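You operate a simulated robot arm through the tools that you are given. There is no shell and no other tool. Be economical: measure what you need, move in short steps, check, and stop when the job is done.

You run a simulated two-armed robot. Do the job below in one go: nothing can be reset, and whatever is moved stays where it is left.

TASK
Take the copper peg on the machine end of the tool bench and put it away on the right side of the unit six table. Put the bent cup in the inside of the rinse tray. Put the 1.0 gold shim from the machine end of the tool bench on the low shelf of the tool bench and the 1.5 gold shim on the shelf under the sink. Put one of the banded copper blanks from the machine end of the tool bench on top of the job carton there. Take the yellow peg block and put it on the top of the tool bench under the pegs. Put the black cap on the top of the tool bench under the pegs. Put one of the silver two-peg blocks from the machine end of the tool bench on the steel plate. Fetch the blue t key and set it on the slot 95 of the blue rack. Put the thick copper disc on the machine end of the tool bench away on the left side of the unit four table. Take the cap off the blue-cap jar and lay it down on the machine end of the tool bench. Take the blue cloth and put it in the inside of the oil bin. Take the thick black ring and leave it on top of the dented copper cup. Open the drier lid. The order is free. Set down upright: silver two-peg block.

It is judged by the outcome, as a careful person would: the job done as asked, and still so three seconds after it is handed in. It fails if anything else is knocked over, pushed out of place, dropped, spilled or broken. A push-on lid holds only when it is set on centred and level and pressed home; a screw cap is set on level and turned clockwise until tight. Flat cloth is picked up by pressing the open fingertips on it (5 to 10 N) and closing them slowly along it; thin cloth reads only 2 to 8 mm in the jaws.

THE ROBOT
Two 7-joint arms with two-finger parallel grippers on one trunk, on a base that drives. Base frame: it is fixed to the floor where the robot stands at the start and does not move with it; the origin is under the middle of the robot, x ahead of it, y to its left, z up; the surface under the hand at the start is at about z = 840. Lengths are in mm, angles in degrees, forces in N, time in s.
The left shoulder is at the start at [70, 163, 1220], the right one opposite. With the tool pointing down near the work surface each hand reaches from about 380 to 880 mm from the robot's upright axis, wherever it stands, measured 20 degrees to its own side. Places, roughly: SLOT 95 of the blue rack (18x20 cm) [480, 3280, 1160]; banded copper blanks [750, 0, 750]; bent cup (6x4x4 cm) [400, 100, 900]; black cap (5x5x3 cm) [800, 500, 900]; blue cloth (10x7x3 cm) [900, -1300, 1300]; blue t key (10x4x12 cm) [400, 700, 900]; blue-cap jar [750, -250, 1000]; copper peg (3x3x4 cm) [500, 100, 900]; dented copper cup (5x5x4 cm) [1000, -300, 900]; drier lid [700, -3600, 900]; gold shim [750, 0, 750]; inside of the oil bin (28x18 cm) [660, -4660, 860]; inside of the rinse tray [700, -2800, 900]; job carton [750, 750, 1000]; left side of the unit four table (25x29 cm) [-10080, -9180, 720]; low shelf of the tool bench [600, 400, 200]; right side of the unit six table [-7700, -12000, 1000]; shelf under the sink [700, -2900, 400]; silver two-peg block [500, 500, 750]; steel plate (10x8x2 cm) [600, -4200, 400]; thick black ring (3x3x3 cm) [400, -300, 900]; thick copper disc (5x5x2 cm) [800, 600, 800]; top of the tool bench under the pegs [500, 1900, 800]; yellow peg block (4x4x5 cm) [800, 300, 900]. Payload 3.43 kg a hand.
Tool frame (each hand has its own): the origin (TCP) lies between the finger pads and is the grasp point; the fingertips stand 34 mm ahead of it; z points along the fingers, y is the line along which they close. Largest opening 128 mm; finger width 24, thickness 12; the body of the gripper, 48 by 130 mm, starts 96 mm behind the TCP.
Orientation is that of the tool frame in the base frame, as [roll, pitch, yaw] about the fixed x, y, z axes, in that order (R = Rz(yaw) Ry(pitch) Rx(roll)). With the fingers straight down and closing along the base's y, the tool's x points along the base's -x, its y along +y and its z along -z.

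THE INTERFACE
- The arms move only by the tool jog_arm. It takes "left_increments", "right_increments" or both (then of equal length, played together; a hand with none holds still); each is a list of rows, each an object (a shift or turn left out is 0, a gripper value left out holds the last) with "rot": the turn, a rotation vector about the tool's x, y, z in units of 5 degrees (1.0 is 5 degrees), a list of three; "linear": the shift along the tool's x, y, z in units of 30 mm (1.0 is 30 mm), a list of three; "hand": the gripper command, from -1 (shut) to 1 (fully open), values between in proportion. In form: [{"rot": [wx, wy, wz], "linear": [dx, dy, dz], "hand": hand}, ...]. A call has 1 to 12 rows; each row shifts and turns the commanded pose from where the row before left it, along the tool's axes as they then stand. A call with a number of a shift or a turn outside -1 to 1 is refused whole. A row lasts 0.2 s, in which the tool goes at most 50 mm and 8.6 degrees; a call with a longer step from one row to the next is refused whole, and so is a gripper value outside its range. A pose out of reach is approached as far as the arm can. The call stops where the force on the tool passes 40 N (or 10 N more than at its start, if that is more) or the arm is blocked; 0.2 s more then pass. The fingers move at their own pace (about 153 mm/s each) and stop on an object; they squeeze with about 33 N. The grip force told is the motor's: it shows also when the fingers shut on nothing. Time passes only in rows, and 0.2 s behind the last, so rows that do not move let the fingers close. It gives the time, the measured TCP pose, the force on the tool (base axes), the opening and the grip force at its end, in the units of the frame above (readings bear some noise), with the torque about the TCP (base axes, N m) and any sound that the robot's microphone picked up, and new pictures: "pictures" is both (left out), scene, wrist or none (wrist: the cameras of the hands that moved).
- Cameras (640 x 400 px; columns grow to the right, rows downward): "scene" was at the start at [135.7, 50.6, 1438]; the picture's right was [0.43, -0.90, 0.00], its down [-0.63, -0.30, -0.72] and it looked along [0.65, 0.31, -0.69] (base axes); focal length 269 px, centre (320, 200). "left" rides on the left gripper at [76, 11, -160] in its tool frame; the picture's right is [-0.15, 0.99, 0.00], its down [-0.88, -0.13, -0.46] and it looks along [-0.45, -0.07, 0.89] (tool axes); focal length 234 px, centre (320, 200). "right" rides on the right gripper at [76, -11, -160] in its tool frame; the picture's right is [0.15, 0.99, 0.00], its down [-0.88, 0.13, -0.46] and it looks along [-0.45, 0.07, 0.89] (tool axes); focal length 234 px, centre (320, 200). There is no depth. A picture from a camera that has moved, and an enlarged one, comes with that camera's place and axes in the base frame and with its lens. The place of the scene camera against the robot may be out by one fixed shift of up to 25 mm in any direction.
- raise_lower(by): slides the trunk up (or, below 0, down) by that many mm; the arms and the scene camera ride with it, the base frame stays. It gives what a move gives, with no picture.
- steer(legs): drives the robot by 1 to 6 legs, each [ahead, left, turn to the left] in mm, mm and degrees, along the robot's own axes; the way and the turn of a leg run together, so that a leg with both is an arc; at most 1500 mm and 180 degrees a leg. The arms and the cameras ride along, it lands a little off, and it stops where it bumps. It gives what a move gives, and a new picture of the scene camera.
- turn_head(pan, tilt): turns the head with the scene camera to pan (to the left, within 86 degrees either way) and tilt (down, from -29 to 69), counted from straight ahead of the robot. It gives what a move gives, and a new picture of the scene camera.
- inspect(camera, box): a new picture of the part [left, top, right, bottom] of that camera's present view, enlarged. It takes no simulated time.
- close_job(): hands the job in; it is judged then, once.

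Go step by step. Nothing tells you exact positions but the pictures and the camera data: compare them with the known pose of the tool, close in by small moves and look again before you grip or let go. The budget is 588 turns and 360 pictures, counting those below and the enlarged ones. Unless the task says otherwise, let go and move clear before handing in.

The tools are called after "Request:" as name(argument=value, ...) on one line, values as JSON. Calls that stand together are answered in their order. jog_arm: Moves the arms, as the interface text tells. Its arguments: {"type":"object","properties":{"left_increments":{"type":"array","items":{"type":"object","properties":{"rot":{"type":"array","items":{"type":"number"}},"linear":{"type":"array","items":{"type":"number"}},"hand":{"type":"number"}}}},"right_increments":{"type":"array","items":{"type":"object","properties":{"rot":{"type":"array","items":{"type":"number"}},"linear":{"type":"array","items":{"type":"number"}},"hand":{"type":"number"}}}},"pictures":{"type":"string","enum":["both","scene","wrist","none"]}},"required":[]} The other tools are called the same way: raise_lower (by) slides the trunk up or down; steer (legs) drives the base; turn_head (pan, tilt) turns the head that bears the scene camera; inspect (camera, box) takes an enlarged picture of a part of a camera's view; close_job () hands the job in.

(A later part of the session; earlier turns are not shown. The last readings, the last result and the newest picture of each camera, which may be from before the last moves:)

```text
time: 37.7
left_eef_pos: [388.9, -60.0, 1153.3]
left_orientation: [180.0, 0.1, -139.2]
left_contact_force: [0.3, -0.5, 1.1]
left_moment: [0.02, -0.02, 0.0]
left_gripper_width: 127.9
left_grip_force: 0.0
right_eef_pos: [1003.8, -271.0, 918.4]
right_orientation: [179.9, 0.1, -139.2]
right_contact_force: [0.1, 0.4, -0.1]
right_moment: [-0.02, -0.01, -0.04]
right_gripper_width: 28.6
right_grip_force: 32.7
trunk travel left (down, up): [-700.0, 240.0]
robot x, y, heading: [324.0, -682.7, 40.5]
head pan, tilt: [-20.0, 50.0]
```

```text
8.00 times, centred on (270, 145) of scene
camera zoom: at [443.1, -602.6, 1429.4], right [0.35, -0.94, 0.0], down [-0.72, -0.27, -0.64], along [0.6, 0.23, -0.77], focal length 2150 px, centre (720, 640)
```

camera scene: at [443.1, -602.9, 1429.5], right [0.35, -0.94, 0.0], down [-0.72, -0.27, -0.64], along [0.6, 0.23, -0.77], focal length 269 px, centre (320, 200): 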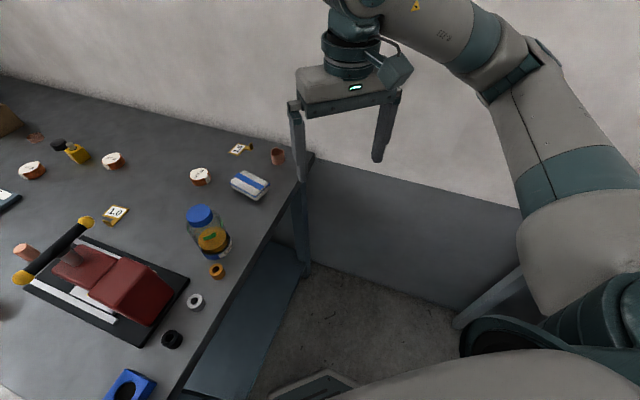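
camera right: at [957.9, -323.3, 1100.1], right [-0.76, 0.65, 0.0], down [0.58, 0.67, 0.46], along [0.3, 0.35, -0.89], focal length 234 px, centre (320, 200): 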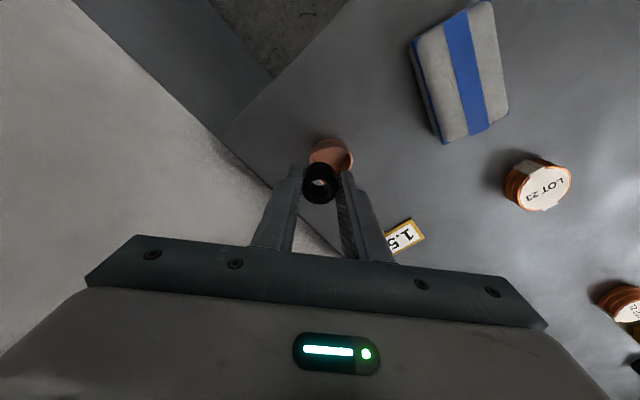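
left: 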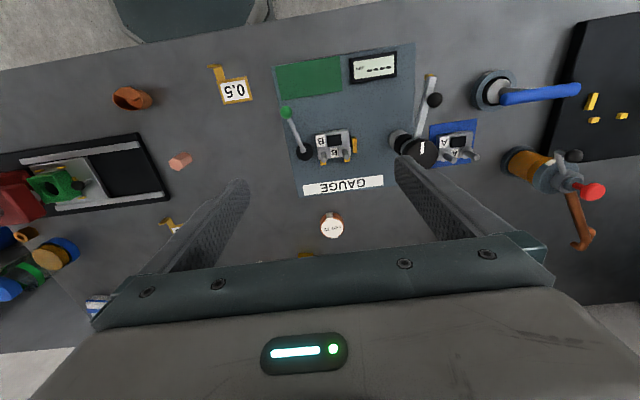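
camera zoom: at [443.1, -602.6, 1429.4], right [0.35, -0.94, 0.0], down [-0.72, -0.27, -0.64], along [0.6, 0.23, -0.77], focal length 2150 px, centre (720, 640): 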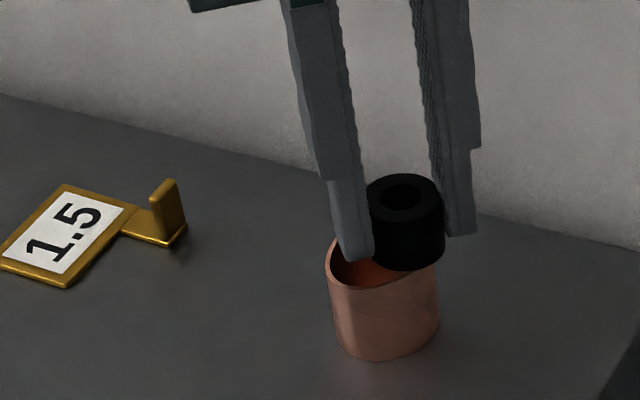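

Request:
jog_arm(right_increments=[{"linear": [0, 0, 0.05]}, {}], pictures="none")

Request:
jog_arm(right_increments=[{"linear": [0, 0, 0.05]}, {}], pictures="none")

Request:
jog_arm(right_increments=[{"linear": [0, 0, 0.04]}, {}], pictures="none")

```text
time: 38.3
left_eef_pos: [388.1, -60.4, 1152.1]
left_orientation: [180.0, 0.1, -139.1]
left_contact_force: [-0.7, -0.2, 0.7]
left_moment: [0.01, -0.02, 0.0]
left_gripper_width: 128.2
left_grip_force: 0.1
right_eef_pos: [1004.3, -271.3, 917.4]
right_orientation: [-180.0, 0.2, -139.3]
right_contact_force: [0.7, 0.2, -0.3]
right_moment: [-0.03, -0.03, 0.01]
right_gripper_width: 28.6
right_grip_force: 33.5
trunk travel left (down, up): [-700.0, 240.0]
robot x, y, heading: [318.4, -681.0, 40.8]
head pan, tilt: [-20.0, 50.0]
```

```text
time: 38.9
left_eef_pos: [387.2, -60.3, 1153.0]
left_orientation: [180.0, 0.1, -139.2]
left_contact_force: [0.3, -0.6, -0.8]
left_moment: [0.0, 0.02, -0.03]
left_gripper_width: 128.1
left_grip_force: 0.0
right_eef_pos: [1003.9, -272.6, 917.3]
right_orientation: [179.9, 0.2, -139.2]
right_contact_force: [1.1, -0.1, 6.8]
right_moment: [0.02, -0.01, -0.01]
right_gripper_width: 28.7
right_grip_force: 33.4
trunk travel left (down, up): [-700.0, 240.0]
robot x, y, heading: [322.5, -679.3, 40.9]
head pan, tilt: [-20.0, 50.0]
```

```text
time: 39.5
left_eef_pos: [385.7, -61.9, 1153.6]
left_orientation: [-180.0, 0.2, -139.2]
left_contact_force: [0.1, 0.1, -0.1]
left_moment: [-0.03, -0.03, 0.01]
left_gripper_width: 128.1
left_grip_force: 0.0
right_eef_pos: [1003.6, -270.7, 917.5]
right_orientation: [179.8, 0.4, -139.2]
right_contact_force: [2.7, 0.3, 15.7]
right_moment: [0.03, -0.08, -0.02]
right_gripper_width: 28.7
right_grip_force: 32.9
trunk travel left (down, up): [-700.0, 240.0]
robot x, y, heading: [319.5, -677.4, 40.9]
head pan, tilt: [-20.0, 50.0]
```

Contact made. Ease off and open gently, then lift.

Request:
jog_arm(right_increments=[{"linear": [0, 0, -0.05]}, {"hand": -0.5}, {"hand": -0.4}, {"hand": -0.3}, {}], pictures="none")

Request:
inspect(camera="right", box=[270, 120, 370, 210])

```text
time: 40.7
left_eef_pos: [388.0, -60.4, 1152.6]
left_orientation: [-180.0, 0.1, -139.2]
left_contact_force: [-0.1, -0.3, -0.7]
left_moment: [-0.01, -0.02, 0.02]
left_gripper_width: 127.8
left_grip_force: 0.1
right_eef_pos: [1004.2, -272.1, 916.3]
right_orientation: [-180.0, 0.1, -139.2]
right_contact_force: [-1.1, -0.6, 0.3]
right_moment: [0.0, 0.0, 0.01]
right_gripper_width: 44.6
right_grip_force: 0.1
trunk travel left (down, up): [-700.0, 240.0]
robot x, y, heading: [318.9, -680.5, 40.8]
head pan, tilt: [-20.0, 50.0]
```

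```text
4.44 times, centred on (320, 165) of right
camera zoom: at [954.5, -329.1, 1074.6], right [-0.76, 0.65, 0.0], down [0.58, 0.67, 0.46], along [0.3, 0.35, -0.89], focal length 1041 px, centre (320, 356)
```

zoom: 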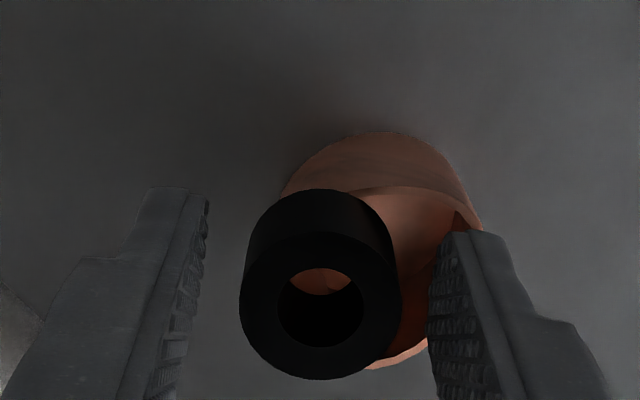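

Request:
jog_arm(right_increments=[{"linear": [0, 0, -0.5]}, {"linear": [0, 0, -1]}, {"linear": [0, 0, -1]}, {"linear": [0, 0, -1]}, {"linear": [0, 0, -1]}, {"linear": [0, 0, -1]}], pictures="none")

Request:
inspect(camera="scene", box=[200, 110, 320, 200])

```text
time: 42.1
left_eef_pos: [387.3, -60.6, 1153.0]
left_orientation: [-180.0, 0.0, -139.2]
left_contact_force: [0.2, -0.6, -0.2]
left_moment: [0.02, -0.02, -0.01]
left_gripper_width: 127.8
left_grip_force: 0.0
right_eef_pos: [1007.1, -272.0, 1082.0]
right_orientation: [-180.0, 0.1, -139.2]
right_contact_force: [-1.3, -0.7, -0.5]
right_moment: [0.0, 0.02, 0.01]
right_gripper_width: 44.8
right_grip_force: 0.1
trunk travel left (down, up): [-700.0, 240.0]
robot x, y, heading: [319.5, -676.1, 40.5]
head pan, tilt: [-20.0, 50.0]
```

```text
4.44 times, centred on (260, 155) of scene
camera zoom: at [442.2, -602.6, 1429.5], right [0.35, -0.94, 0.0], down [-0.72, -0.27, -0.64], along [0.6, 0.23, -0.77], focal length 1195 px, centre (587, 400)
```

zoom: 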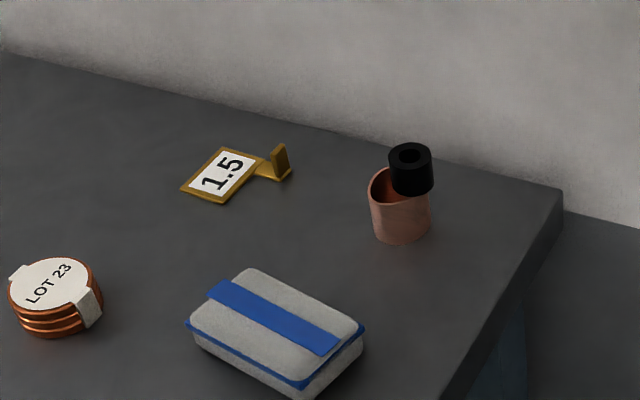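

Ring rests on the cup. Next the blue-cap jar: move the right hand near it and look.

Request:
jog_arm(right_increments=[{"linear": [1, 0.75, 0], "hand": 1}, {"linear": [1, 0.75, 0]}, {"linear": [1, 0.75, 0]}, {"linear": [1, 0.75, -0.5]}, {"linear": [1, 0.75, -0.5]}, {"linear": [1, 0.75, -0.3]}, {"linear": [1, 0.75, 0]}, {"linear": [1, 0.75, 0]}], pictures="wrist")

Request:
inspect(camera="scene", box=[150, 190, 270, 290])

```text
time: 43.9
left_eef_pos: [386.1, -59.3, 1154.0]
left_orientation: [180.0, 0.1, -139.3]
left_contact_force: [-0.8, 0.0, 0.0]
left_moment: [-0.01, -0.02, -0.03]
left_gripper_width: 127.9
left_grip_force: 0.0
right_eef_pos: [706.0, -291.4, 1118.2]
right_orientation: [-179.9, 0.1, -139.2]
right_contact_force: [-0.2, 0.0, 0.4]
right_moment: [-0.01, 0.0, 0.01]
right_gripper_width: 128.2
right_grip_force: 0.1
trunk travel left (down, up): [-700.0, 240.0]
robot x, y, heading: [319.7, -675.6, 40.6]
head pan, tilt: [-20.0, 50.0]
camera right: at [656.3, -348.7, 1277.7], right [-0.76, 0.65, 0.0], down [0.58, 0.67, 0.46], along [0.3, 0.35, -0.89], focal length 234 px, centre (320, 200)
```

right: 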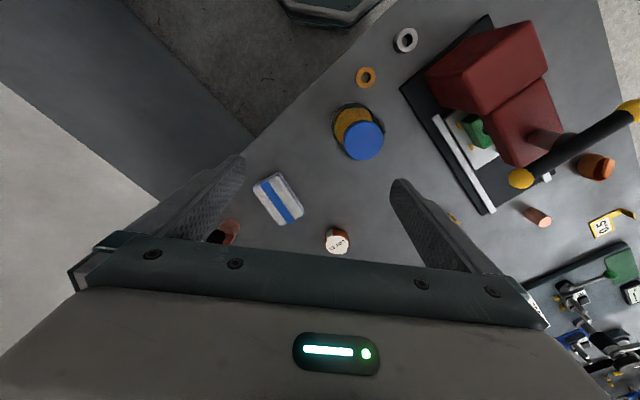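

```text
4.00 times, centred on (210, 240) of scene
camera zoom: at [441.7, -602.3, 1429.5], right [0.35, -0.94, 0.0], down [-0.72, -0.27, -0.64], along [0.6, 0.23, -0.77], focal length 1075 px, centre (760, 40)
```

zoom: 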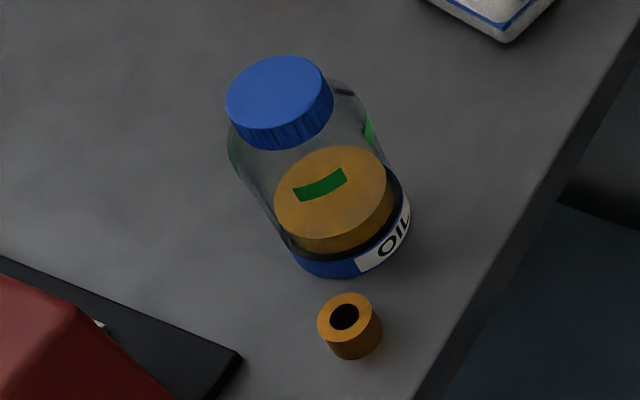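

Blue ribbed screw cap at about (658,-264), top ≈ z 980. Move over it.

Request:
jog_arm(right_increments=[{"linear": [0.31, 0.86, 0], "hand": 0.25}, {"linear": [0.31, 0.86, 0]}, {"linear": [0, 0, 1]}, {"linear": [0, 0, 1]}], pictures="wrist")

Request:
inspect(camera="scene", box=[120, 140, 280, 290])

```text
time: 44.9
left_eef_pos: [387.3, -59.1, 1151.9]
left_orientation: [-180.0, 0.1, -139.2]
left_contact_force: [-0.3, 0.7, 0.0]
left_moment: [-0.06, 0.02, -0.02]
left_gripper_width: 128.1
left_grip_force: 0.0
right_eef_pos: [657.4, -266.1, 1059.4]
right_orientation: [180.0, 0.1, -139.2]
right_contact_force: [0.1, 0.0, -0.9]
right_moment: [-0.04, 0.0, -0.03]
right_gripper_width: 80.1
right_grip_force: 0.0
trunk travel left (down, up): [-700.0, 240.0]
robot x, y, heading: [324.0, -678.8, 40.5]
head pan, tilt: [-20.0, 50.0]
camera right: at [607.4, -322.5, 1218.8], right [-0.76, 0.65, 0.0], down [0.58, 0.67, 0.46], along [0.3, 0.35, -0.89], focal length 234 px, centre (320, 200)
```

right: 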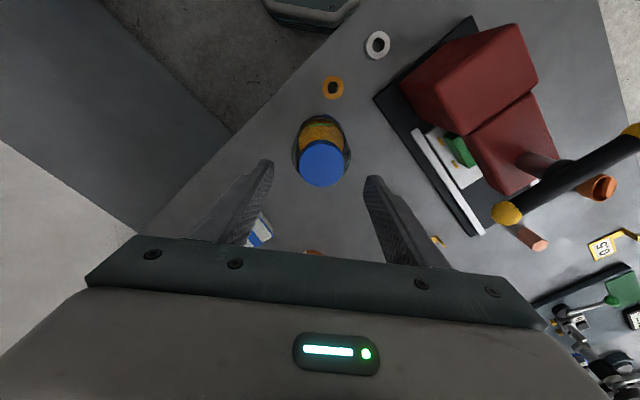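

```text
2.67 times, centred on (200, 215) of scene
camera zoom: at [442.9, -602.0, 1429.5], right [0.35, -0.94, 0.0], down [-0.72, -0.27, -0.64], along [0.6, 0.23, -0.77], focal length 717 px, centre (640, 160)
```

zoom: 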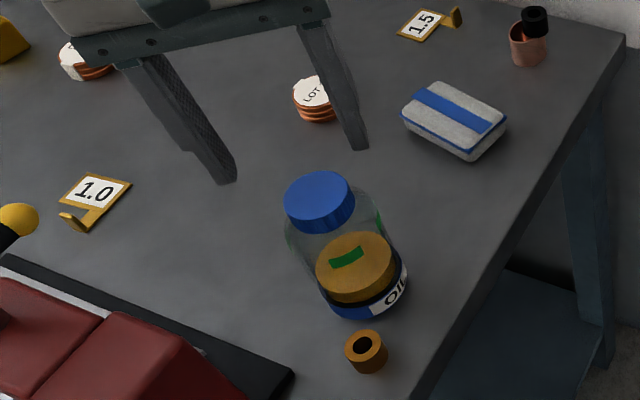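

Request:
jog_arm(right_increments=[{"linear": [0, 0.07, 1]}, {"linear": [0, 0, 0.9]}, {"linear": [0, 0, 0.1], "hand": -1}, {}, {}], pictures="wrist")

Request:
inspect(camera="scene", box=[150, 170, 270, 290])

```text
time: 46.1
left_eef_pos: [387.6, -59.5, 1152.9]
left_orientation: [-180.0, 0.1, -139.2]
left_contact_force: [-0.6, 0.5, -0.3]
left_moment: [-0.01, 0.0, -0.02]
left_gripper_width: 128.0
left_grip_force: 0.1
right_eef_pos: [657.6, -263.1, 999.7]
right_orientation: [179.9, 0.1, -139.3]
right_contact_force: [2.4, 3.8, 14.7]
right_moment: [0.24, -0.26, 0.02]
right_gripper_width: 48.1
right_grip_force: 32.7
trunk travel left (down, up): [-700.0, 240.0]
robot x, y, heading: [322.9, -677.8, 40.9]
head pan, tilt: [-20.0, 50.0]
camera right: at [606.5, -321.3, 1159.1], right [-0.76, 0.65, 0.0], down [0.58, 0.67, 0.46], along [0.3, 0.35, -0.89], focal length 234 px, centre (320, 200)
```

right: 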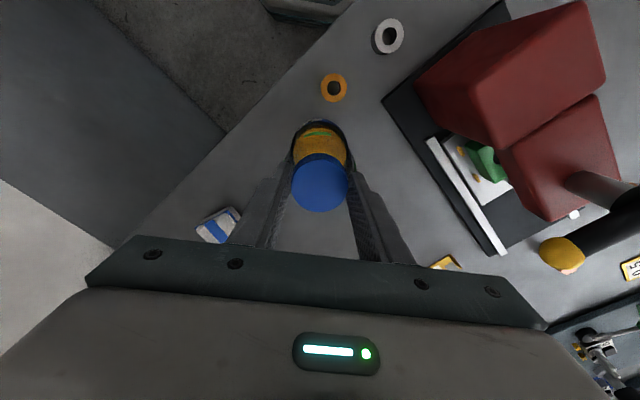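

```text
3.33 times, centred on (210, 230) of scene
camera zoom: at [442.4, -603.3, 1429.7], right [0.35, -0.94, 0.0], down [-0.72, -0.27, -0.64], along [0.6, 0.23, -0.77], focal length 896 px, centre (687, 100)
```

zoom: 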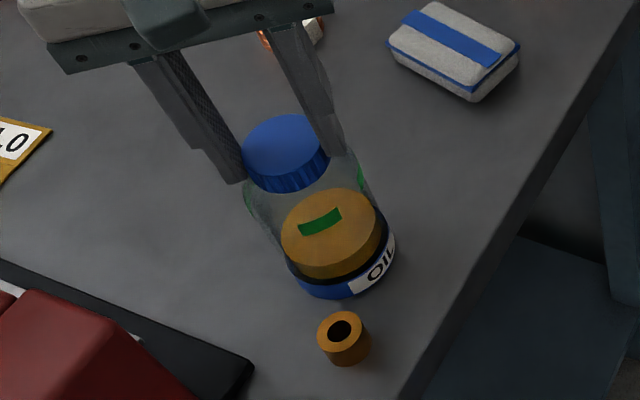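

Cap gripped (48 mm). Ease up 1 mm and try twisting counter-clockwise.

Request:
jog_arm(right_increments=[{"linear": [0, 0, -0.04]}, {"rot": [0, 0, -1]}, {"rot": [0, 0, -1]}, {"rot": [0, 0, -1]}, {"rot": [0, 0, -1]}, {"rot": [0, 0, -1]}, {"rot": [0, 0, -1]}], pictures="none")

Request:
inspect(camera="scene", box=[150, 170, 270, 290])

```text
time: 47.7
left_eef_pos: [387.1, -59.3, 1152.7]
left_orientation: [180.0, 0.1, -139.2]
left_contact_force: [1.1, -0.1, -0.7]
left_moment: [-0.01, 0.01, 0.01]
left_gripper_width: 128.0
left_grip_force: 0.0
right_eef_pos: [655.5, -264.8, 999.8]
right_orientation: [-180.0, 0.1, -109.2]
right_contact_force: [0.0, 1.3, 3.2]
right_moment: [0.02, -0.03, -0.01]
right_gripper_width: 47.7
right_grip_force: 33.0
trunk travel left (down, up): [-700.0, 240.0]
robot x, y, heading: [320.9, -679.1, 40.8]
head pan, tilt: [-20.0, 50.0]
```

```text
3.33 times, centred on (210, 230) of scene
camera zoom: at [442.7, -602.9, 1429.4], right [0.35, -0.94, 0.0], down [-0.72, -0.27, -0.64], along [0.6, 0.23, -0.77], focal length 896 px, centre (687, 100)
```

zoom: 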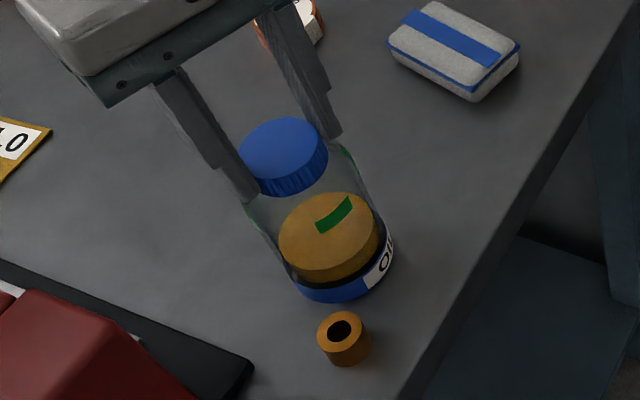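

The jar spins with the cap, so the left hand must hold the jar. I release, raise the right hand clear, then bring the left hand tilted onto the jar body.

Request:
jog_arm(right_increments=[{"hand": 0.25}, {}, {"linear": [0, 0, -1]}, {"linear": [0, 0, -1]}, {"linear": [0, 0, -1]}, {"linear": [0, 0, -1]}, {"linear": [0, 0, -1], "rot": [0, 0, 1]}, {"linear": [0, -1, 0], "rot": [0, 0, 1]}, {"linear": [0, -1, 0], "rot": [0, 0, 1]}, {"linear": [0, -1, 0], "rot": [0, 0, 1]}, {"linear": [0, -1, 0], "rot": [0, 0, 1]}, {"rot": [0, 0, 1]}], pictures="none")

Request:
jog_arm(left_increments=[{"linear": [-0.3, -1, 0], "rot": [0, -1, 0], "hand": 0.6}, {"linear": [-0.1, -0.8, 0.3], "rot": [0, -1, 0]}, {"linear": [0, -0.8, 0.3], "rot": [0, -1, 0]}, {"linear": [0, -0.8, 0], "rot": [0, -1, 0]}, {"linear": [0, -0.8, 0], "rot": [0, -1, 0]}, {"linear": [0, -0.8, 0], "rot": [0, -1, 0]}], pictures="scene")

```text
time: 50.3
left_eef_pos: [386.6, -60.2, 1153.7]
left_orientation: [180.0, 0.1, -139.2]
left_contact_force: [-0.2, 0.3, -0.1]
left_moment: [-0.02, -0.03, 0.01]
left_gripper_width: 127.8
left_grip_force: 0.1
right_eef_pos: [756.1, -326.1, 1150.8]
right_orientation: [-180.0, 0.1, -139.3]
right_contact_force: [0.2, 0.6, 0.7]
right_moment: [-0.05, -0.02, -0.01]
right_gripper_width: 80.2
right_grip_force: 0.1
trunk travel left (down, up): [-700.0, 240.0]
robot x, y, heading: [318.5, -681.9, 40.7]
head pan, tilt: [-20.0, 50.0]
```

```text
time: 51.7
left_eef_pos: [500.0, -161.4, 1139.9]
left_orientation: [179.9, 30.0, -139.3]
left_contact_force: [-0.2, -0.9, 0.3]
left_moment: [0.04, 0.06, -0.01]
left_gripper_width: 102.5
left_grip_force: 0.0
left hand out of reach, approached as far as the arm can: row 6
right_eef_pos: [757.8, -327.1, 1149.5]
right_orientation: [179.9, 0.0, -139.2]
right_contact_force: [0.3, 0.7, 0.3]
right_moment: [0.02, 0.03, 0.01]
right_gripper_width: 80.1
right_grip_force: 0.0
trunk travel left (down, up): [-700.0, 240.0]
robot x, y, heading: [324.4, -677.5, 40.8]
head pan, tilt: [-20.0, 50.0]
camera scene: at [444.3, -603.5, 1429.4], right [0.35, -0.94, 0.0], down [-0.72, -0.27, -0.64], along [0.6, 0.23, -0.77], focal length 269 px, centre (320, 200)
```

scene: 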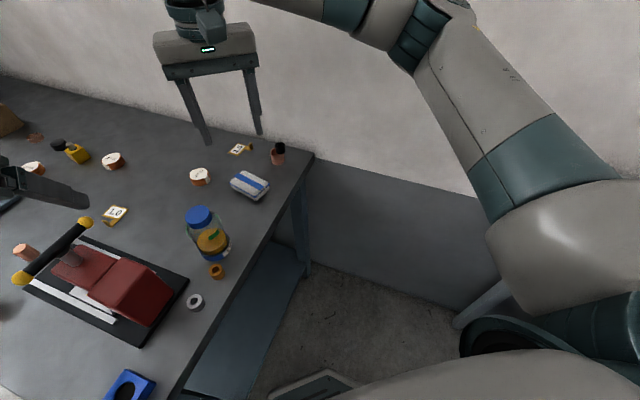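

Request:
jog_arm(left_increments=[{"linear": [0, -1, 0]}, {"linear": [0, -1, 0]}, {"linear": [0.5, -1, 0]}, {"linear": [0.85, -1, 0.4]}, {"linear": [0.85, -1, 0.4]}, {"linear": [0.85, -1, 0.4]}, {"linear": [0.85, 0, 0.4]}, {"linear": [0.85, 0, 0.4]}], pictures="scene")

```text
time: 53.5
left_eef_pos: [598.1, -268.3, 1065.2]
left_orientation: [180.0, 29.9, -139.2]
left_contact_force: [-0.3, 1.1, -0.2]
left_moment: [-0.02, 0.0, -0.02]
left_gripper_width: 102.5
left_grip_force: 0.2
left hand out of reach, approached as far as the arm can: row 3, 4, 5, 6, 7, 8
right_eef_pos: [756.5, -325.3, 1149.4]
right_orientation: [-180.0, 0.1, -139.2]
right_contact_force: [-0.6, 0.5, -0.4]
right_moment: [-0.01, -0.01, 0.01]
right_gripper_width: 80.0
right_grip_force: 0.0
trunk travel left (down, up): [-700.0, 240.0]
robot x, y, heading: [321.5, -680.3, 40.9]
head pan, tilt: [-20.0, 50.0]
camera scene: at [443.4, -601.7, 1429.4], right [0.35, -0.94, 0.0], down [-0.72, -0.27, -0.64], along [0.6, 0.23, -0.77], focal length 269 px, centre (320, 200)
```

scene: 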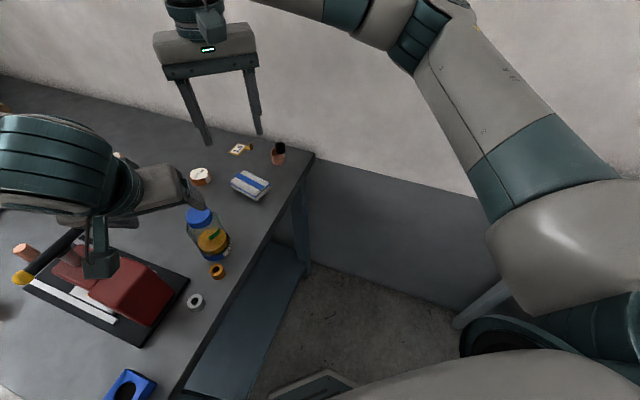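

Too close for a tilted left hand. I'll back the robot off 200 mm for room.

Request:
steer(legs=[[-200, 0, 0]])

```text
time: 55.1
left_eef_pos: [442.8, -405.0, 1065.1]
left_orientation: [180.0, 29.9, -139.3]
left_contact_force: [-0.9, 0.1, 0.2]
left_moment: [-0.01, -0.01, 0.02]
left_gripper_width: 102.6
left_grip_force: 0.1
right_eef_pos: [600.5, -460.1, 1151.0]
right_orientation: [179.9, 0.0, -139.2]
right_contact_force: [0.2, -0.5, 0.5]
right_moment: [0.04, 0.0, -0.04]
right_gripper_width: 79.9
right_grip_force: 0.0
trunk travel left (down, up): [-700.0, 240.0]
robot x, y, heading: [167.5, -814.7, 40.6]
head pan, tilt: [-20.0, 50.0]
camera scene: at [287.7, -736.4, 1429.3], right [0.35, -0.94, 0.0], down [-0.72, -0.27, -0.64], along [0.6, 0.23, -0.77], focal length 269 px, centre (320, 200)
```

scene: 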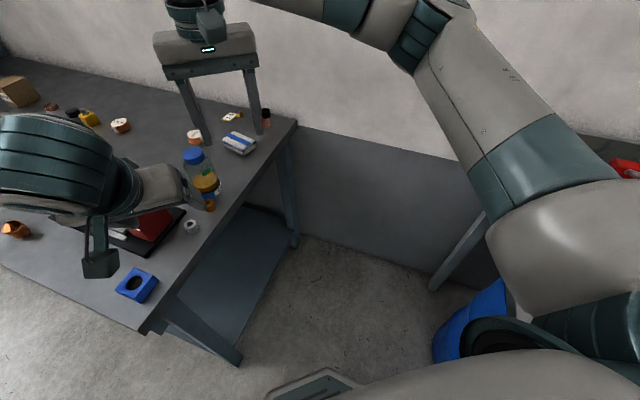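

Request:
jog_arm(left_increments=[{"linear": [-0.16, -0.18, 0.6], "rot": [0, -1, 0]}, {"linear": [-0.16, -0.18, 0.6], "rot": [0, -1, 0]}, {"linear": [-0.16, -0.18, 0.6], "rot": [0, -1, 0]}, {"linear": [-0.16, -0.18, 0.6], "rot": [0, -1, 0]}, {"linear": [-0.1, -0.18, 0.6], "rot": [0, -1, 0]}, {"linear": [0, -0.18, 0.6], "rot": [0, -1, 0]}, {"linear": [0.8, 0, 0.5]}, {"linear": [0.8, 0, 0.5]}], pictures="both")

```text
time: 56.9
left_eef_pos: [484.7, -272.8, 1006.7]
left_orientation: [-179.8, 59.9, -139.1]
left_contact_force: [-0.5, 0.2, 0.6]
left_moment: [0.0, 0.0, 0.01]
left_gripper_width: 102.1
left_grip_force: 0.1
left hand out of reach, approached as far as the arm can: row 1, 2, 3, 4, 5, 6, 7, 8
right_eef_pos: [601.1, -460.0, 1150.3]
right_orientation: [-179.9, 0.1, -139.2]
right_contact_force: [0.0, 0.1, -0.3]
right_moment: [0.02, 0.02, 0.01]
right_gripper_width: 79.9
right_grip_force: 0.2
trunk travel left (down, up): [-700.0, 240.0]
robot x, y, heading: [162.1, -811.8, 41.0]
head pan, tilt: [-20.0, 50.0]
camera scene: at [287.0, -736.5, 1429.5], right [0.35, -0.94, 0.0], down [-0.72, -0.27, -0.64], along [0.6, 0.23, -0.77], focal length 269 px, centre (320, 200)
camera left: at [343.7, -378.4, 1021.5], right [-0.59, 0.8, 0.12], down [0.12, -0.07, 0.99], along [0.8, 0.6, -0.06], focal length 234 px, centre (320, 200)
```

scene: 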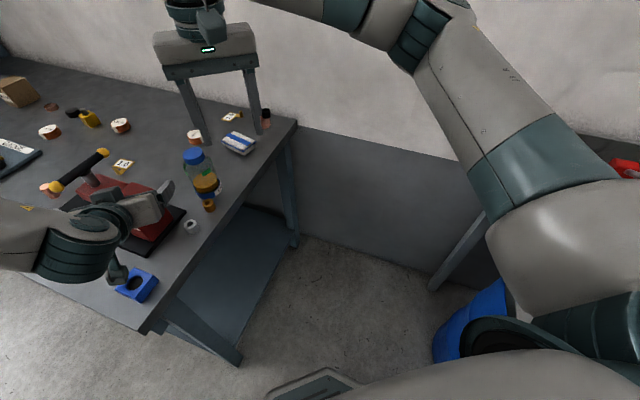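
left: 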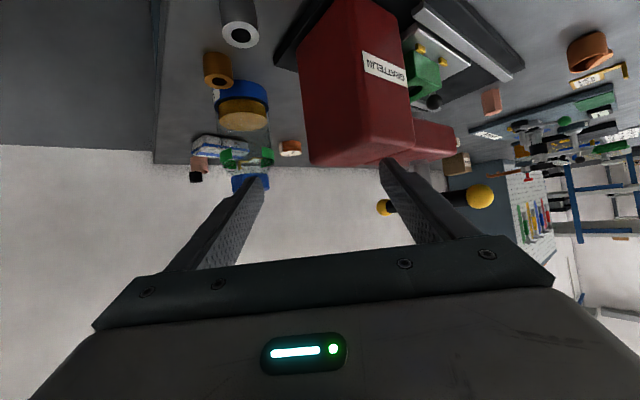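

The limit is the folded arm, so I'll come over the top: right hand aside first, then left raised above the jar and descend with fingers straddling it.

Request:
jog_arm(right_increments=[{"linear": [0, -1, 0]}, {"linear": [0, -1, 0]}, {"linear": [0, -1, 0]}, {"linear": [0, -1, 0]}, {"linear": [0, -1, 0]}, {"linear": [0, -1, 0]}], left_increments=[{"linear": [-0.87, 0, -0.5]}, {"linear": [-0.87, 0, -0.5]}, {"linear": [-0.87, 0, -0.5]}, {}, {}, {}], pictures="none")

Request:
jog_arm(left_increments=[{"linear": [-0.5, 0, 0.87]}, {"linear": [-0.5, 0, 0.87]}, {"linear": [-0.5, 0, 0.87]}, {"linear": [0, -1, 0]}, {"linear": [0, -1, 0]}], pictures="both")

```text
time: 58.3
left_eef_pos: [486.0, -274.4, 1098.3]
left_orientation: [179.9, 60.0, -139.3]
left_contact_force: [0.3, 0.8, -0.2]
left_moment: [-0.04, 0.0, -0.01]
left_gripper_width: 102.6
left_grip_force: 0.0
right_eef_pos: [717.0, -599.7, 1149.4]
right_orientation: [179.8, 0.1, -139.2]
right_contact_force: [-1.0, -0.6, -0.8]
right_moment: [0.02, 0.01, 0.03]
right_gripper_width: 80.2
right_grip_force: 0.1
trunk travel left (down, up): [-700.0, 240.0]
robot x, y, heading: [168.1, -814.8, 40.6]
head pan, tilt: [-20.0, 50.0]
```

```text
time: 59.5
left_eef_pos: [588.5, -253.4, 1098.1]
left_orientation: [-179.7, 59.9, -139.0]
left_contact_force: [-0.4, 0.3, 0.1]
left_moment: [0.0, -0.04, 0.01]
left_gripper_width: 102.5
left_grip_force: 0.0
left hand out of reach, approached as far as the arm can: row 5
right_eef_pos: [717.6, -595.3, 1147.8]
right_orientation: [-180.0, 0.0, -139.2]
right_contact_force: [-0.2, 0.5, 0.3]
right_moment: [0.0, 0.0, 0.02]
right_gripper_width: 79.9
right_grip_force: 0.1
trunk travel left (down, up): [-700.0, 240.0]
robot x, y, heading: [165.7, -810.9, 41.0]
head pan, tilt: [-20.0, 50.0]
camera scene: at [287.7, -735.7, 1429.4], right [0.35, -0.94, 0.0], down [-0.72, -0.27, -0.64], along [0.6, 0.23, -0.77], focal length 269 px, centre (320, 200)
camera left: at [447.5, -359.9, 1113.8], right [-0.59, 0.8, 0.12], down [0.12, -0.07, 0.99], along [0.8, 0.6, -0.06], focal length 234 px, centre (320, 200)
```

scene: 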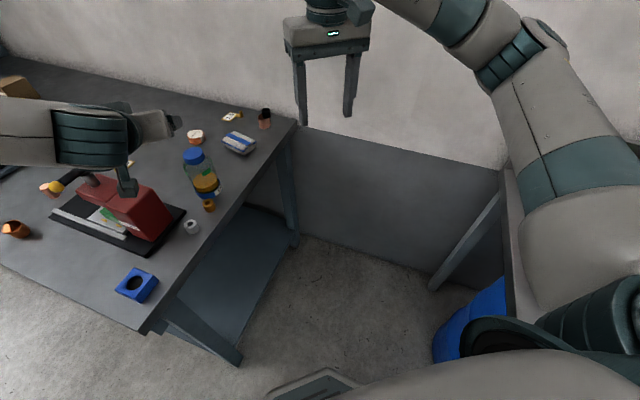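
left: 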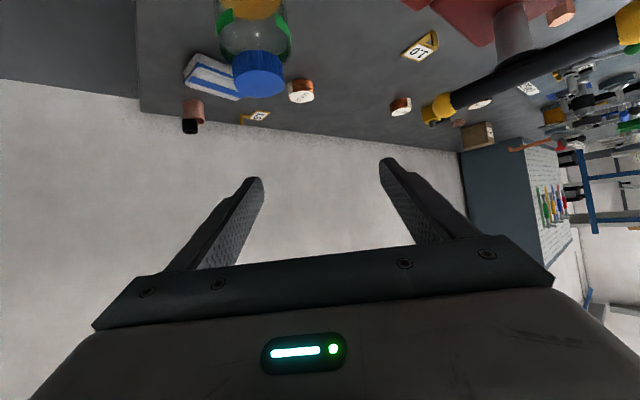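

The wrist limits moving right in this stance. I'll turn the robot ~20° right so the left arm lines up with the jar.

Request:
steer(legs=[[0, 0, -20], [30, 30, 0]])

```text
time: 61.5
left_eef_pos: [769.4, -399.8, 1102.3]
left_orientation: [-180.0, 60.1, -159.7]
left_contact_force: [-0.5, -0.5, 1.3]
left_moment: [-0.03, 0.01, 0.04]
left_gripper_width: 102.3
left_grip_force: 0.0
right_eef_pos: [774.2, -765.9, 1151.4]
right_orientation: [179.8, 0.2, -159.4]
right_contact_force: [0.3, 0.1, 0.4]
right_moment: [0.06, -0.04, 0.02]
right_gripper_width: 80.0
right_grip_force: 0.0
trunk travel left (down, up): [-700.0, 240.0]
robot x, y, heading: [183.6, -776.4, 20.7]
head pan, tilt: [-20.0, 50.0]
camera scene: at [316.5, -744.6, 1429.8], right [0.01, -1.0, 0.0], down [-0.77, -0.01, -0.64], along [0.64, 0.01, -0.77], focal length 269 px, centre (320, 200)
```

scene: 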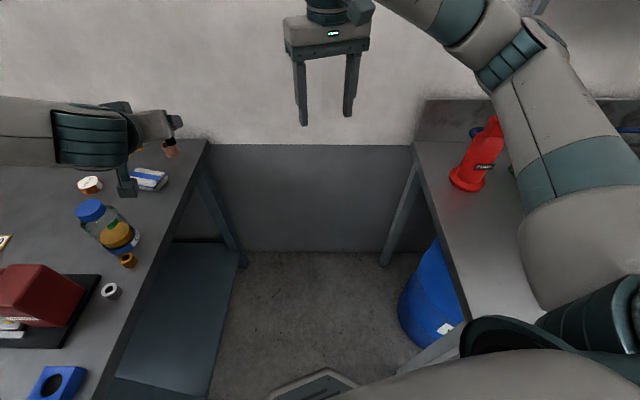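

Request:
jog_arm(left_increments=[{"linear": [0.16, 0.92, -0.27], "rot": [-0.866, 0, -0.5]}, {"linear": [0.16, 0.92, -0.27], "rot": [-0.866, 0, -0.5]}, {"linear": [0.05, 0.92, -0.1], "rot": [-0.866, 0, -0.5]}, {"linear": [0, 0.92, 0], "rot": [-0.866, 0, -0.5]}, {"linear": [-0.16, 0.92, 0.27]}, {"linear": [-0.16, 0.8, 0.27]}], pictures="wrist")

```text
time: 62.9
left_eef_pos: [679.0, -258.2, 1099.4]
left_orientation: [-179.7, 59.9, -139.3]
left_contact_force: [-0.6, -0.5, 0.0]
left_moment: [0.01, -0.02, -0.03]
left_gripper_width: 102.7
left_grip_force: 0.1
right_eef_pos: [773.3, -763.4, 1151.2]
right_orientation: [180.0, 0.1, -159.4]
right_contact_force: [0.3, 0.3, -0.7]
right_moment: [-0.01, 0.0, -0.03]
right_gripper_width: 79.8
right_grip_force: 0.1
trunk travel left (down, up): [-700.0, 240.0]
robot x, y, heading: [184.7, -772.4, 20.7]
head pan, tilt: [-20.0, 50.0]
camera left: at [538.1, -362.1, 1114.2], right [-0.59, 0.8, 0.12], down [0.12, -0.07, 0.99], along [0.8, 0.59, -0.06], focal length 234 px, centre (320, 200)
```

left: 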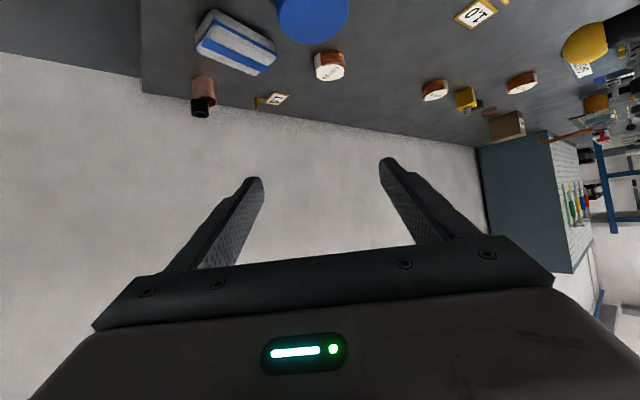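

Request:
jog_arm(left_increments=[{"linear": [0.37, 0.33, -0.63]}, {"linear": [0.866, 0, 0.5]}, {"linear": [0.866, 0, 0.5]}], pictures="both")

```text
time: 63.7
left_eef_pos: [657.2, -265.9, 1040.1]
left_orientation: [-179.9, 60.0, -139.5]
left_contact_force: [0.0, 0.3, 0.7]
left_moment: [0.02, -0.08, -0.05]
left_gripper_width: 102.4
left_grip_force: 0.1
right_eef_pos: [775.5, -761.7, 1149.0]
right_orientation: [-180.0, 0.0, -159.5]
right_contact_force: [0.6, -0.4, 0.0]
right_moment: [-0.01, -0.01, 0.0]
right_gripper_width: 80.1
right_grip_force: 0.0
trunk travel left (down, up): [-700.0, 240.0]
robot x, y, heading: [185.0, -771.2, 20.4]
head pan, tilt: [-20.0, 50.0]
camera scene: at [319.4, -740.5, 1429.4], right [0.01, -1.0, 0.0], down [-0.77, -0.01, -0.64], along [0.64, 0.01, -0.77], focal length 269 px, centre (320, 200)
camera left: at [516.7, -370.3, 1053.7], right [-0.59, 0.8, 0.13], down [0.12, -0.07, 0.99], along [0.8, 0.59, -0.06], focal length 234 px, centre (320, 200)
```

scene: 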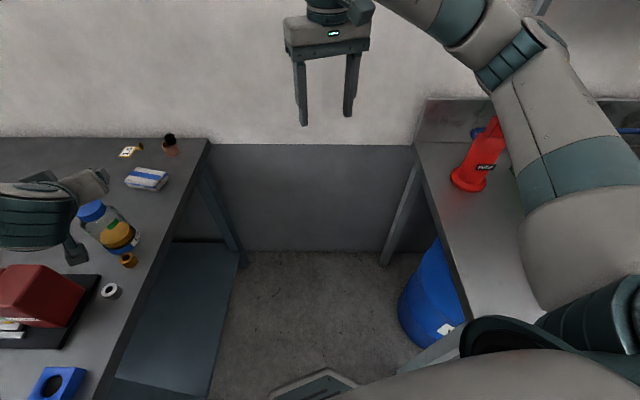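
left: 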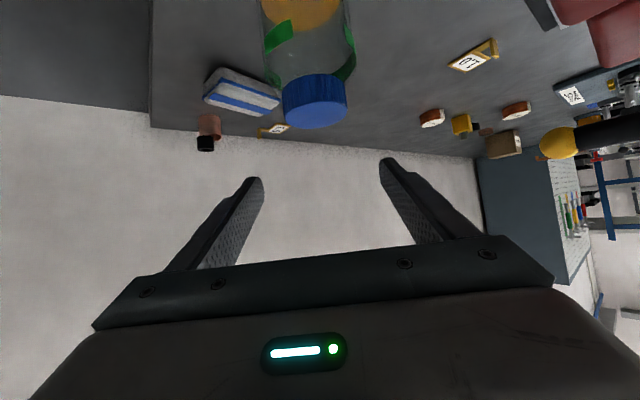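

Well centred. Open fully, descend along the jar sides, and check before closing.

Request:
jog_arm(left_increments=[{"linear": [0, -0.1, 0], "hand": 1}, {"linear": [0.866, 0, 0.5]}, {"linear": [0.866, 0, 0.5]}, {"linear": [0.866, 0, 0.5]}, {"linear": [0.866, 0, 0.5]}, {"linear": [0.6, 0, 0.35]}], pictures="both")

```text
time: 65.1
left_eef_pos: [644.1, -241.1, 943.1]
left_orientation: [-179.8, 59.8, -139.6]
left_contact_force: [0.6, 0.4, -0.1]
left_moment: [-0.01, 0.0, 0.02]
left_gripper_width: 128.1
left_grip_force: 0.0
left hand out of reach, approached as far as the arm can: row 4, 5, 6
right_eef_pos: [774.2, -763.9, 1149.8]
right_orientation: [180.0, 0.1, -159.4]
right_contact_force: [0.3, 0.9, -0.3]
right_moment: [-0.03, 0.01, 0.0]
right_gripper_width: 79.9
right_grip_force: 0.1
trunk travel left (down, up): [-700.0, 240.0]
robot x, y, heading: [185.0, -774.7, 20.5]
head pan, tilt: [-20.0, 50.0]
camera scene: at [318.9, -741.7, 1429.4], right [0.01, -1.0, 0.0], down [-0.77, -0.01, -0.64], along [0.64, 0.01, -0.77], focal length 269 px, centre (320, 200)
camera left: at [504.3, -345.1, 957.2], right [-0.58, 0.8, 0.12], down [0.12, -0.07, 0.99], along [0.8, 0.59, -0.06], focal length 234 px, centre (320, 200)
```

scene: 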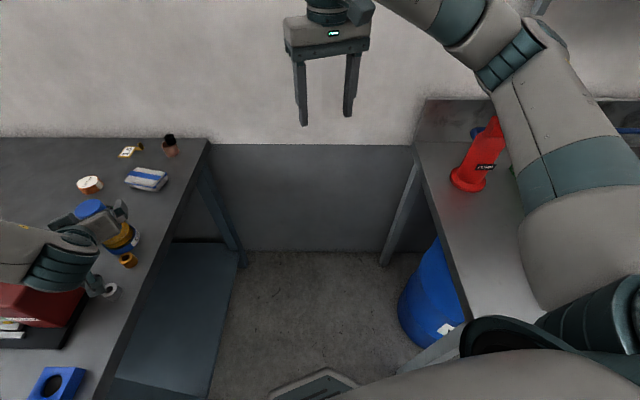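
left: 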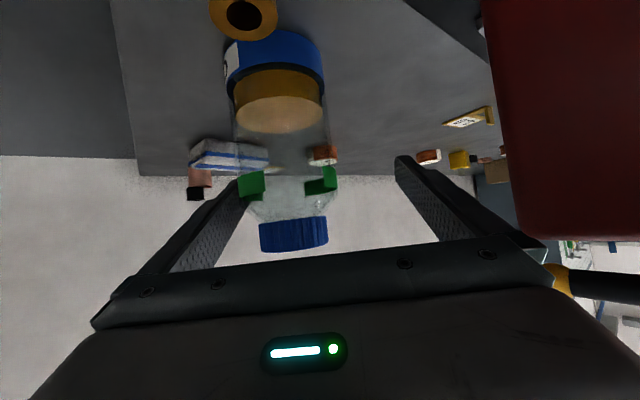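

At this tilt the wrist limits the descent. I'll raise, reduce the tilt to 45°, recentre and try again.

Request:
jog_arm(left_increments=[{"linear": [-0.866, 0, -0.5]}, {"linear": [-0.866, 0, -0.5]}, {"linear": [-0.866, 0, -0.5]}, {"rot": [0, 1, 0]}, {"rot": [0, 1, 0]}, {"rot": [0, 1, 0]}], pictures="wrist")

```text
time: 66.5
left_eef_pos: [644.9, -238.9, 1031.5]
left_orientation: [-179.9, 44.9, -139.5]
left_contact_force: [0.5, -1.1, 0.7]
left_moment: [-0.02, 0.01, 0.03]
left_gripper_width: 128.0
left_grip_force: 0.1
right_eef_pos: [773.5, -764.1, 1151.0]
right_orientation: [-180.0, 0.1, -159.4]
right_contact_force: [0.0, 0.1, -0.4]
right_moment: [-0.01, -0.02, 0.01]
right_gripper_width: 80.0
right_grip_force: 0.1
trunk travel left (down, up): [-700.0, 240.0]
robot x, y, heading: [181.2, -773.4, 20.7]
head pan, tilt: [-20.0, 50.0]
camera left: at [511.4, -336.9, 1091.3], right [-0.56, 0.82, 0.1], down [0.31, 0.1, 0.94], along [0.77, 0.56, -0.31], focal length 234 px, centre (320, 200)
```

left: 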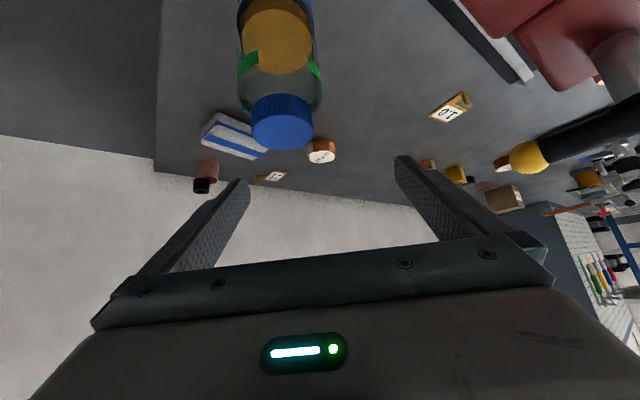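

Request:
jog_arm(left_increments=[{"linear": [0.19, -0.8, -0.19]}, {"linear": [0.707, 0, 0.707]}, {"linear": [0.707, 0, 0.707]}], pictures="wrist")

```text
time: 67.3
left_eef_pos: [655.6, -262.2, 970.9]
left_orientation: [180.0, 44.9, -139.5]
left_contact_force: [0.0, 0.1, -0.2]
left_moment: [0.0, -0.03, 0.01]
left_gripper_width: 128.0
left_grip_force: 0.1
right_eef_pos: [775.8, -761.7, 1149.9]
right_orientation: [-180.0, 0.1, -159.5]
right_contact_force: [0.1, -0.8, -0.2]
right_moment: [-0.01, 0.03, 0.01]
right_gripper_width: 80.2
right_grip_force: 0.1
trunk travel left (down, up): [-700.0, 240.0]
robot x, y, heading: [180.6, -778.1, 20.5]
head pan, tilt: [-20.0, 50.0]
camera left: at [522.7, -359.7, 1031.3], right [-0.56, 0.82, 0.1], down [0.31, 0.1, 0.94], along [0.77, 0.56, -0.31], focal length 234 px, centre (320, 200)
```

left: 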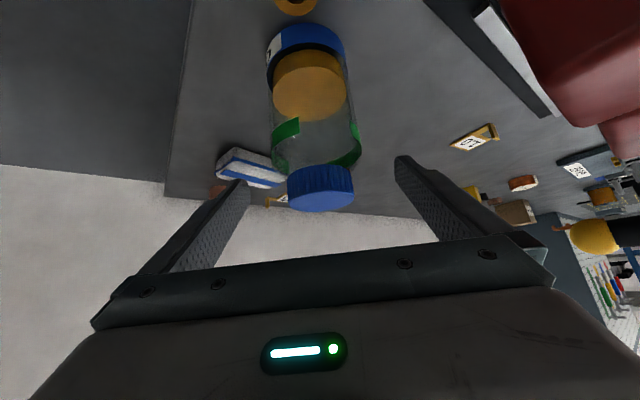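

Request:
jog_arm(left_increments=[{"linear": [0.707, 0, 0.707]}, {"linear": [0.707, 0, 0.707]}, {"linear": [0.3, 0, 0.3]}], pictures="both")

```text
time: 68.1
left_eef_pos: [652.6, -259.2, 903.7]
left_orientation: [-179.7, 44.7, -139.6]
left_contact_force: [0.1, -0.5, -0.3]
left_moment: [0.0, 0.0, -0.03]
left_gripper_width: 128.0
left_grip_force: 0.1
left hand out of reach, approached as far as the arm can: row 3
right_eef_pos: [774.7, -763.5, 1150.8]
right_orientation: [180.0, 0.1, -159.3]
right_contact_force: [-0.3, 0.1, 0.8]
right_moment: [-0.02, -0.03, -0.01]
right_gripper_width: 80.1
right_grip_force: 0.0
trunk travel left (down, up): [-700.0, 240.0]
robot x, y, heading: [182.3, -771.7, 20.4]
head pan, tilt: [-20.0, 50.0]
camera scene: at [317.6, -741.0, 1429.5], right [0.01, -1.0, 0.0], down [-0.77, -0.01, -0.64], along [0.64, 0.01, -0.77], focal length 269 px, centre (320, 200)
camera left: at [519.0, -357.3, 963.1], right [-0.56, 0.82, 0.1], down [0.31, 0.1, 0.94], along [0.77, 0.56, -0.31], focal length 234 px, centre (320, 200)
```

scene: 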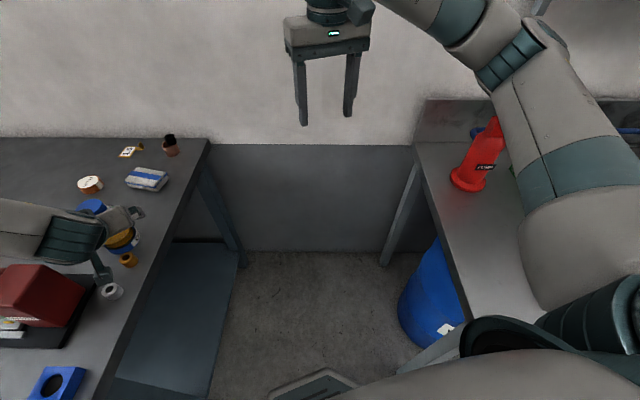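
left: 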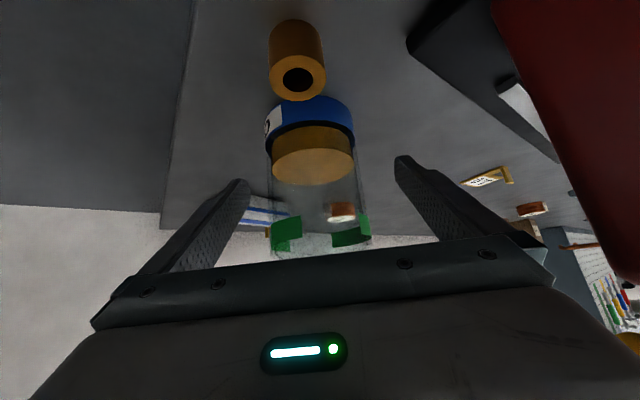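

Request:
jog_arm(left_increments=[{"linear": [0, -0.2, 0]}, {"hand": -1}, {"hand": -1}, {"hand": -1}], pictures="wrist")

```text
time: 69.1
left_eef_pos: [655.9, -262.8, 907.3]
left_orientation: [-179.8, 44.8, -139.6]
left_contact_force: [0.1, -0.6, 1.6]
left_moment: [0.04, 0.03, -0.01]
left_gripper_width: 70.7
left_grip_force: 33.1
left hand out of reach, approached as far as the arm can: row 1
right_eef_pos: [774.5, -763.4, 1150.0]
right_orientation: [179.9, 0.0, -159.4]
right_contact_force: [0.3, -0.4, 0.0]
right_moment: [-0.02, -0.02, 0.01]
right_gripper_width: 80.0
right_grip_force: 0.0
trunk travel left (down, up): [-700.0, 240.0]
robot x, y, heading: [182.5, -773.5, 20.6]
head pan, tilt: [-20.0, 50.0]
camera left: at [521.9, -360.6, 966.6], right [-0.56, 0.82, 0.1], down [0.31, 0.1, 0.94], along [0.77, 0.56, -0.31], focal length 234 px, centre (320, 200)
```

left: 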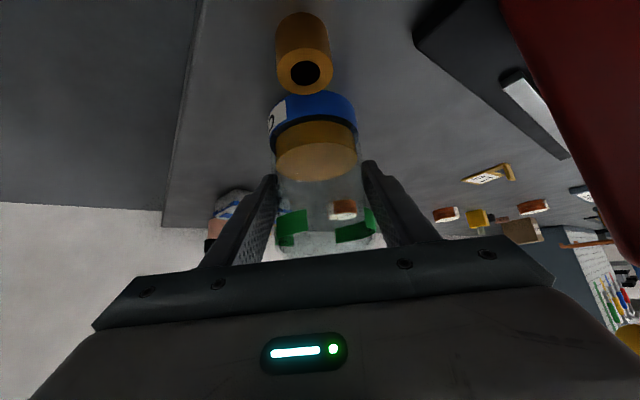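

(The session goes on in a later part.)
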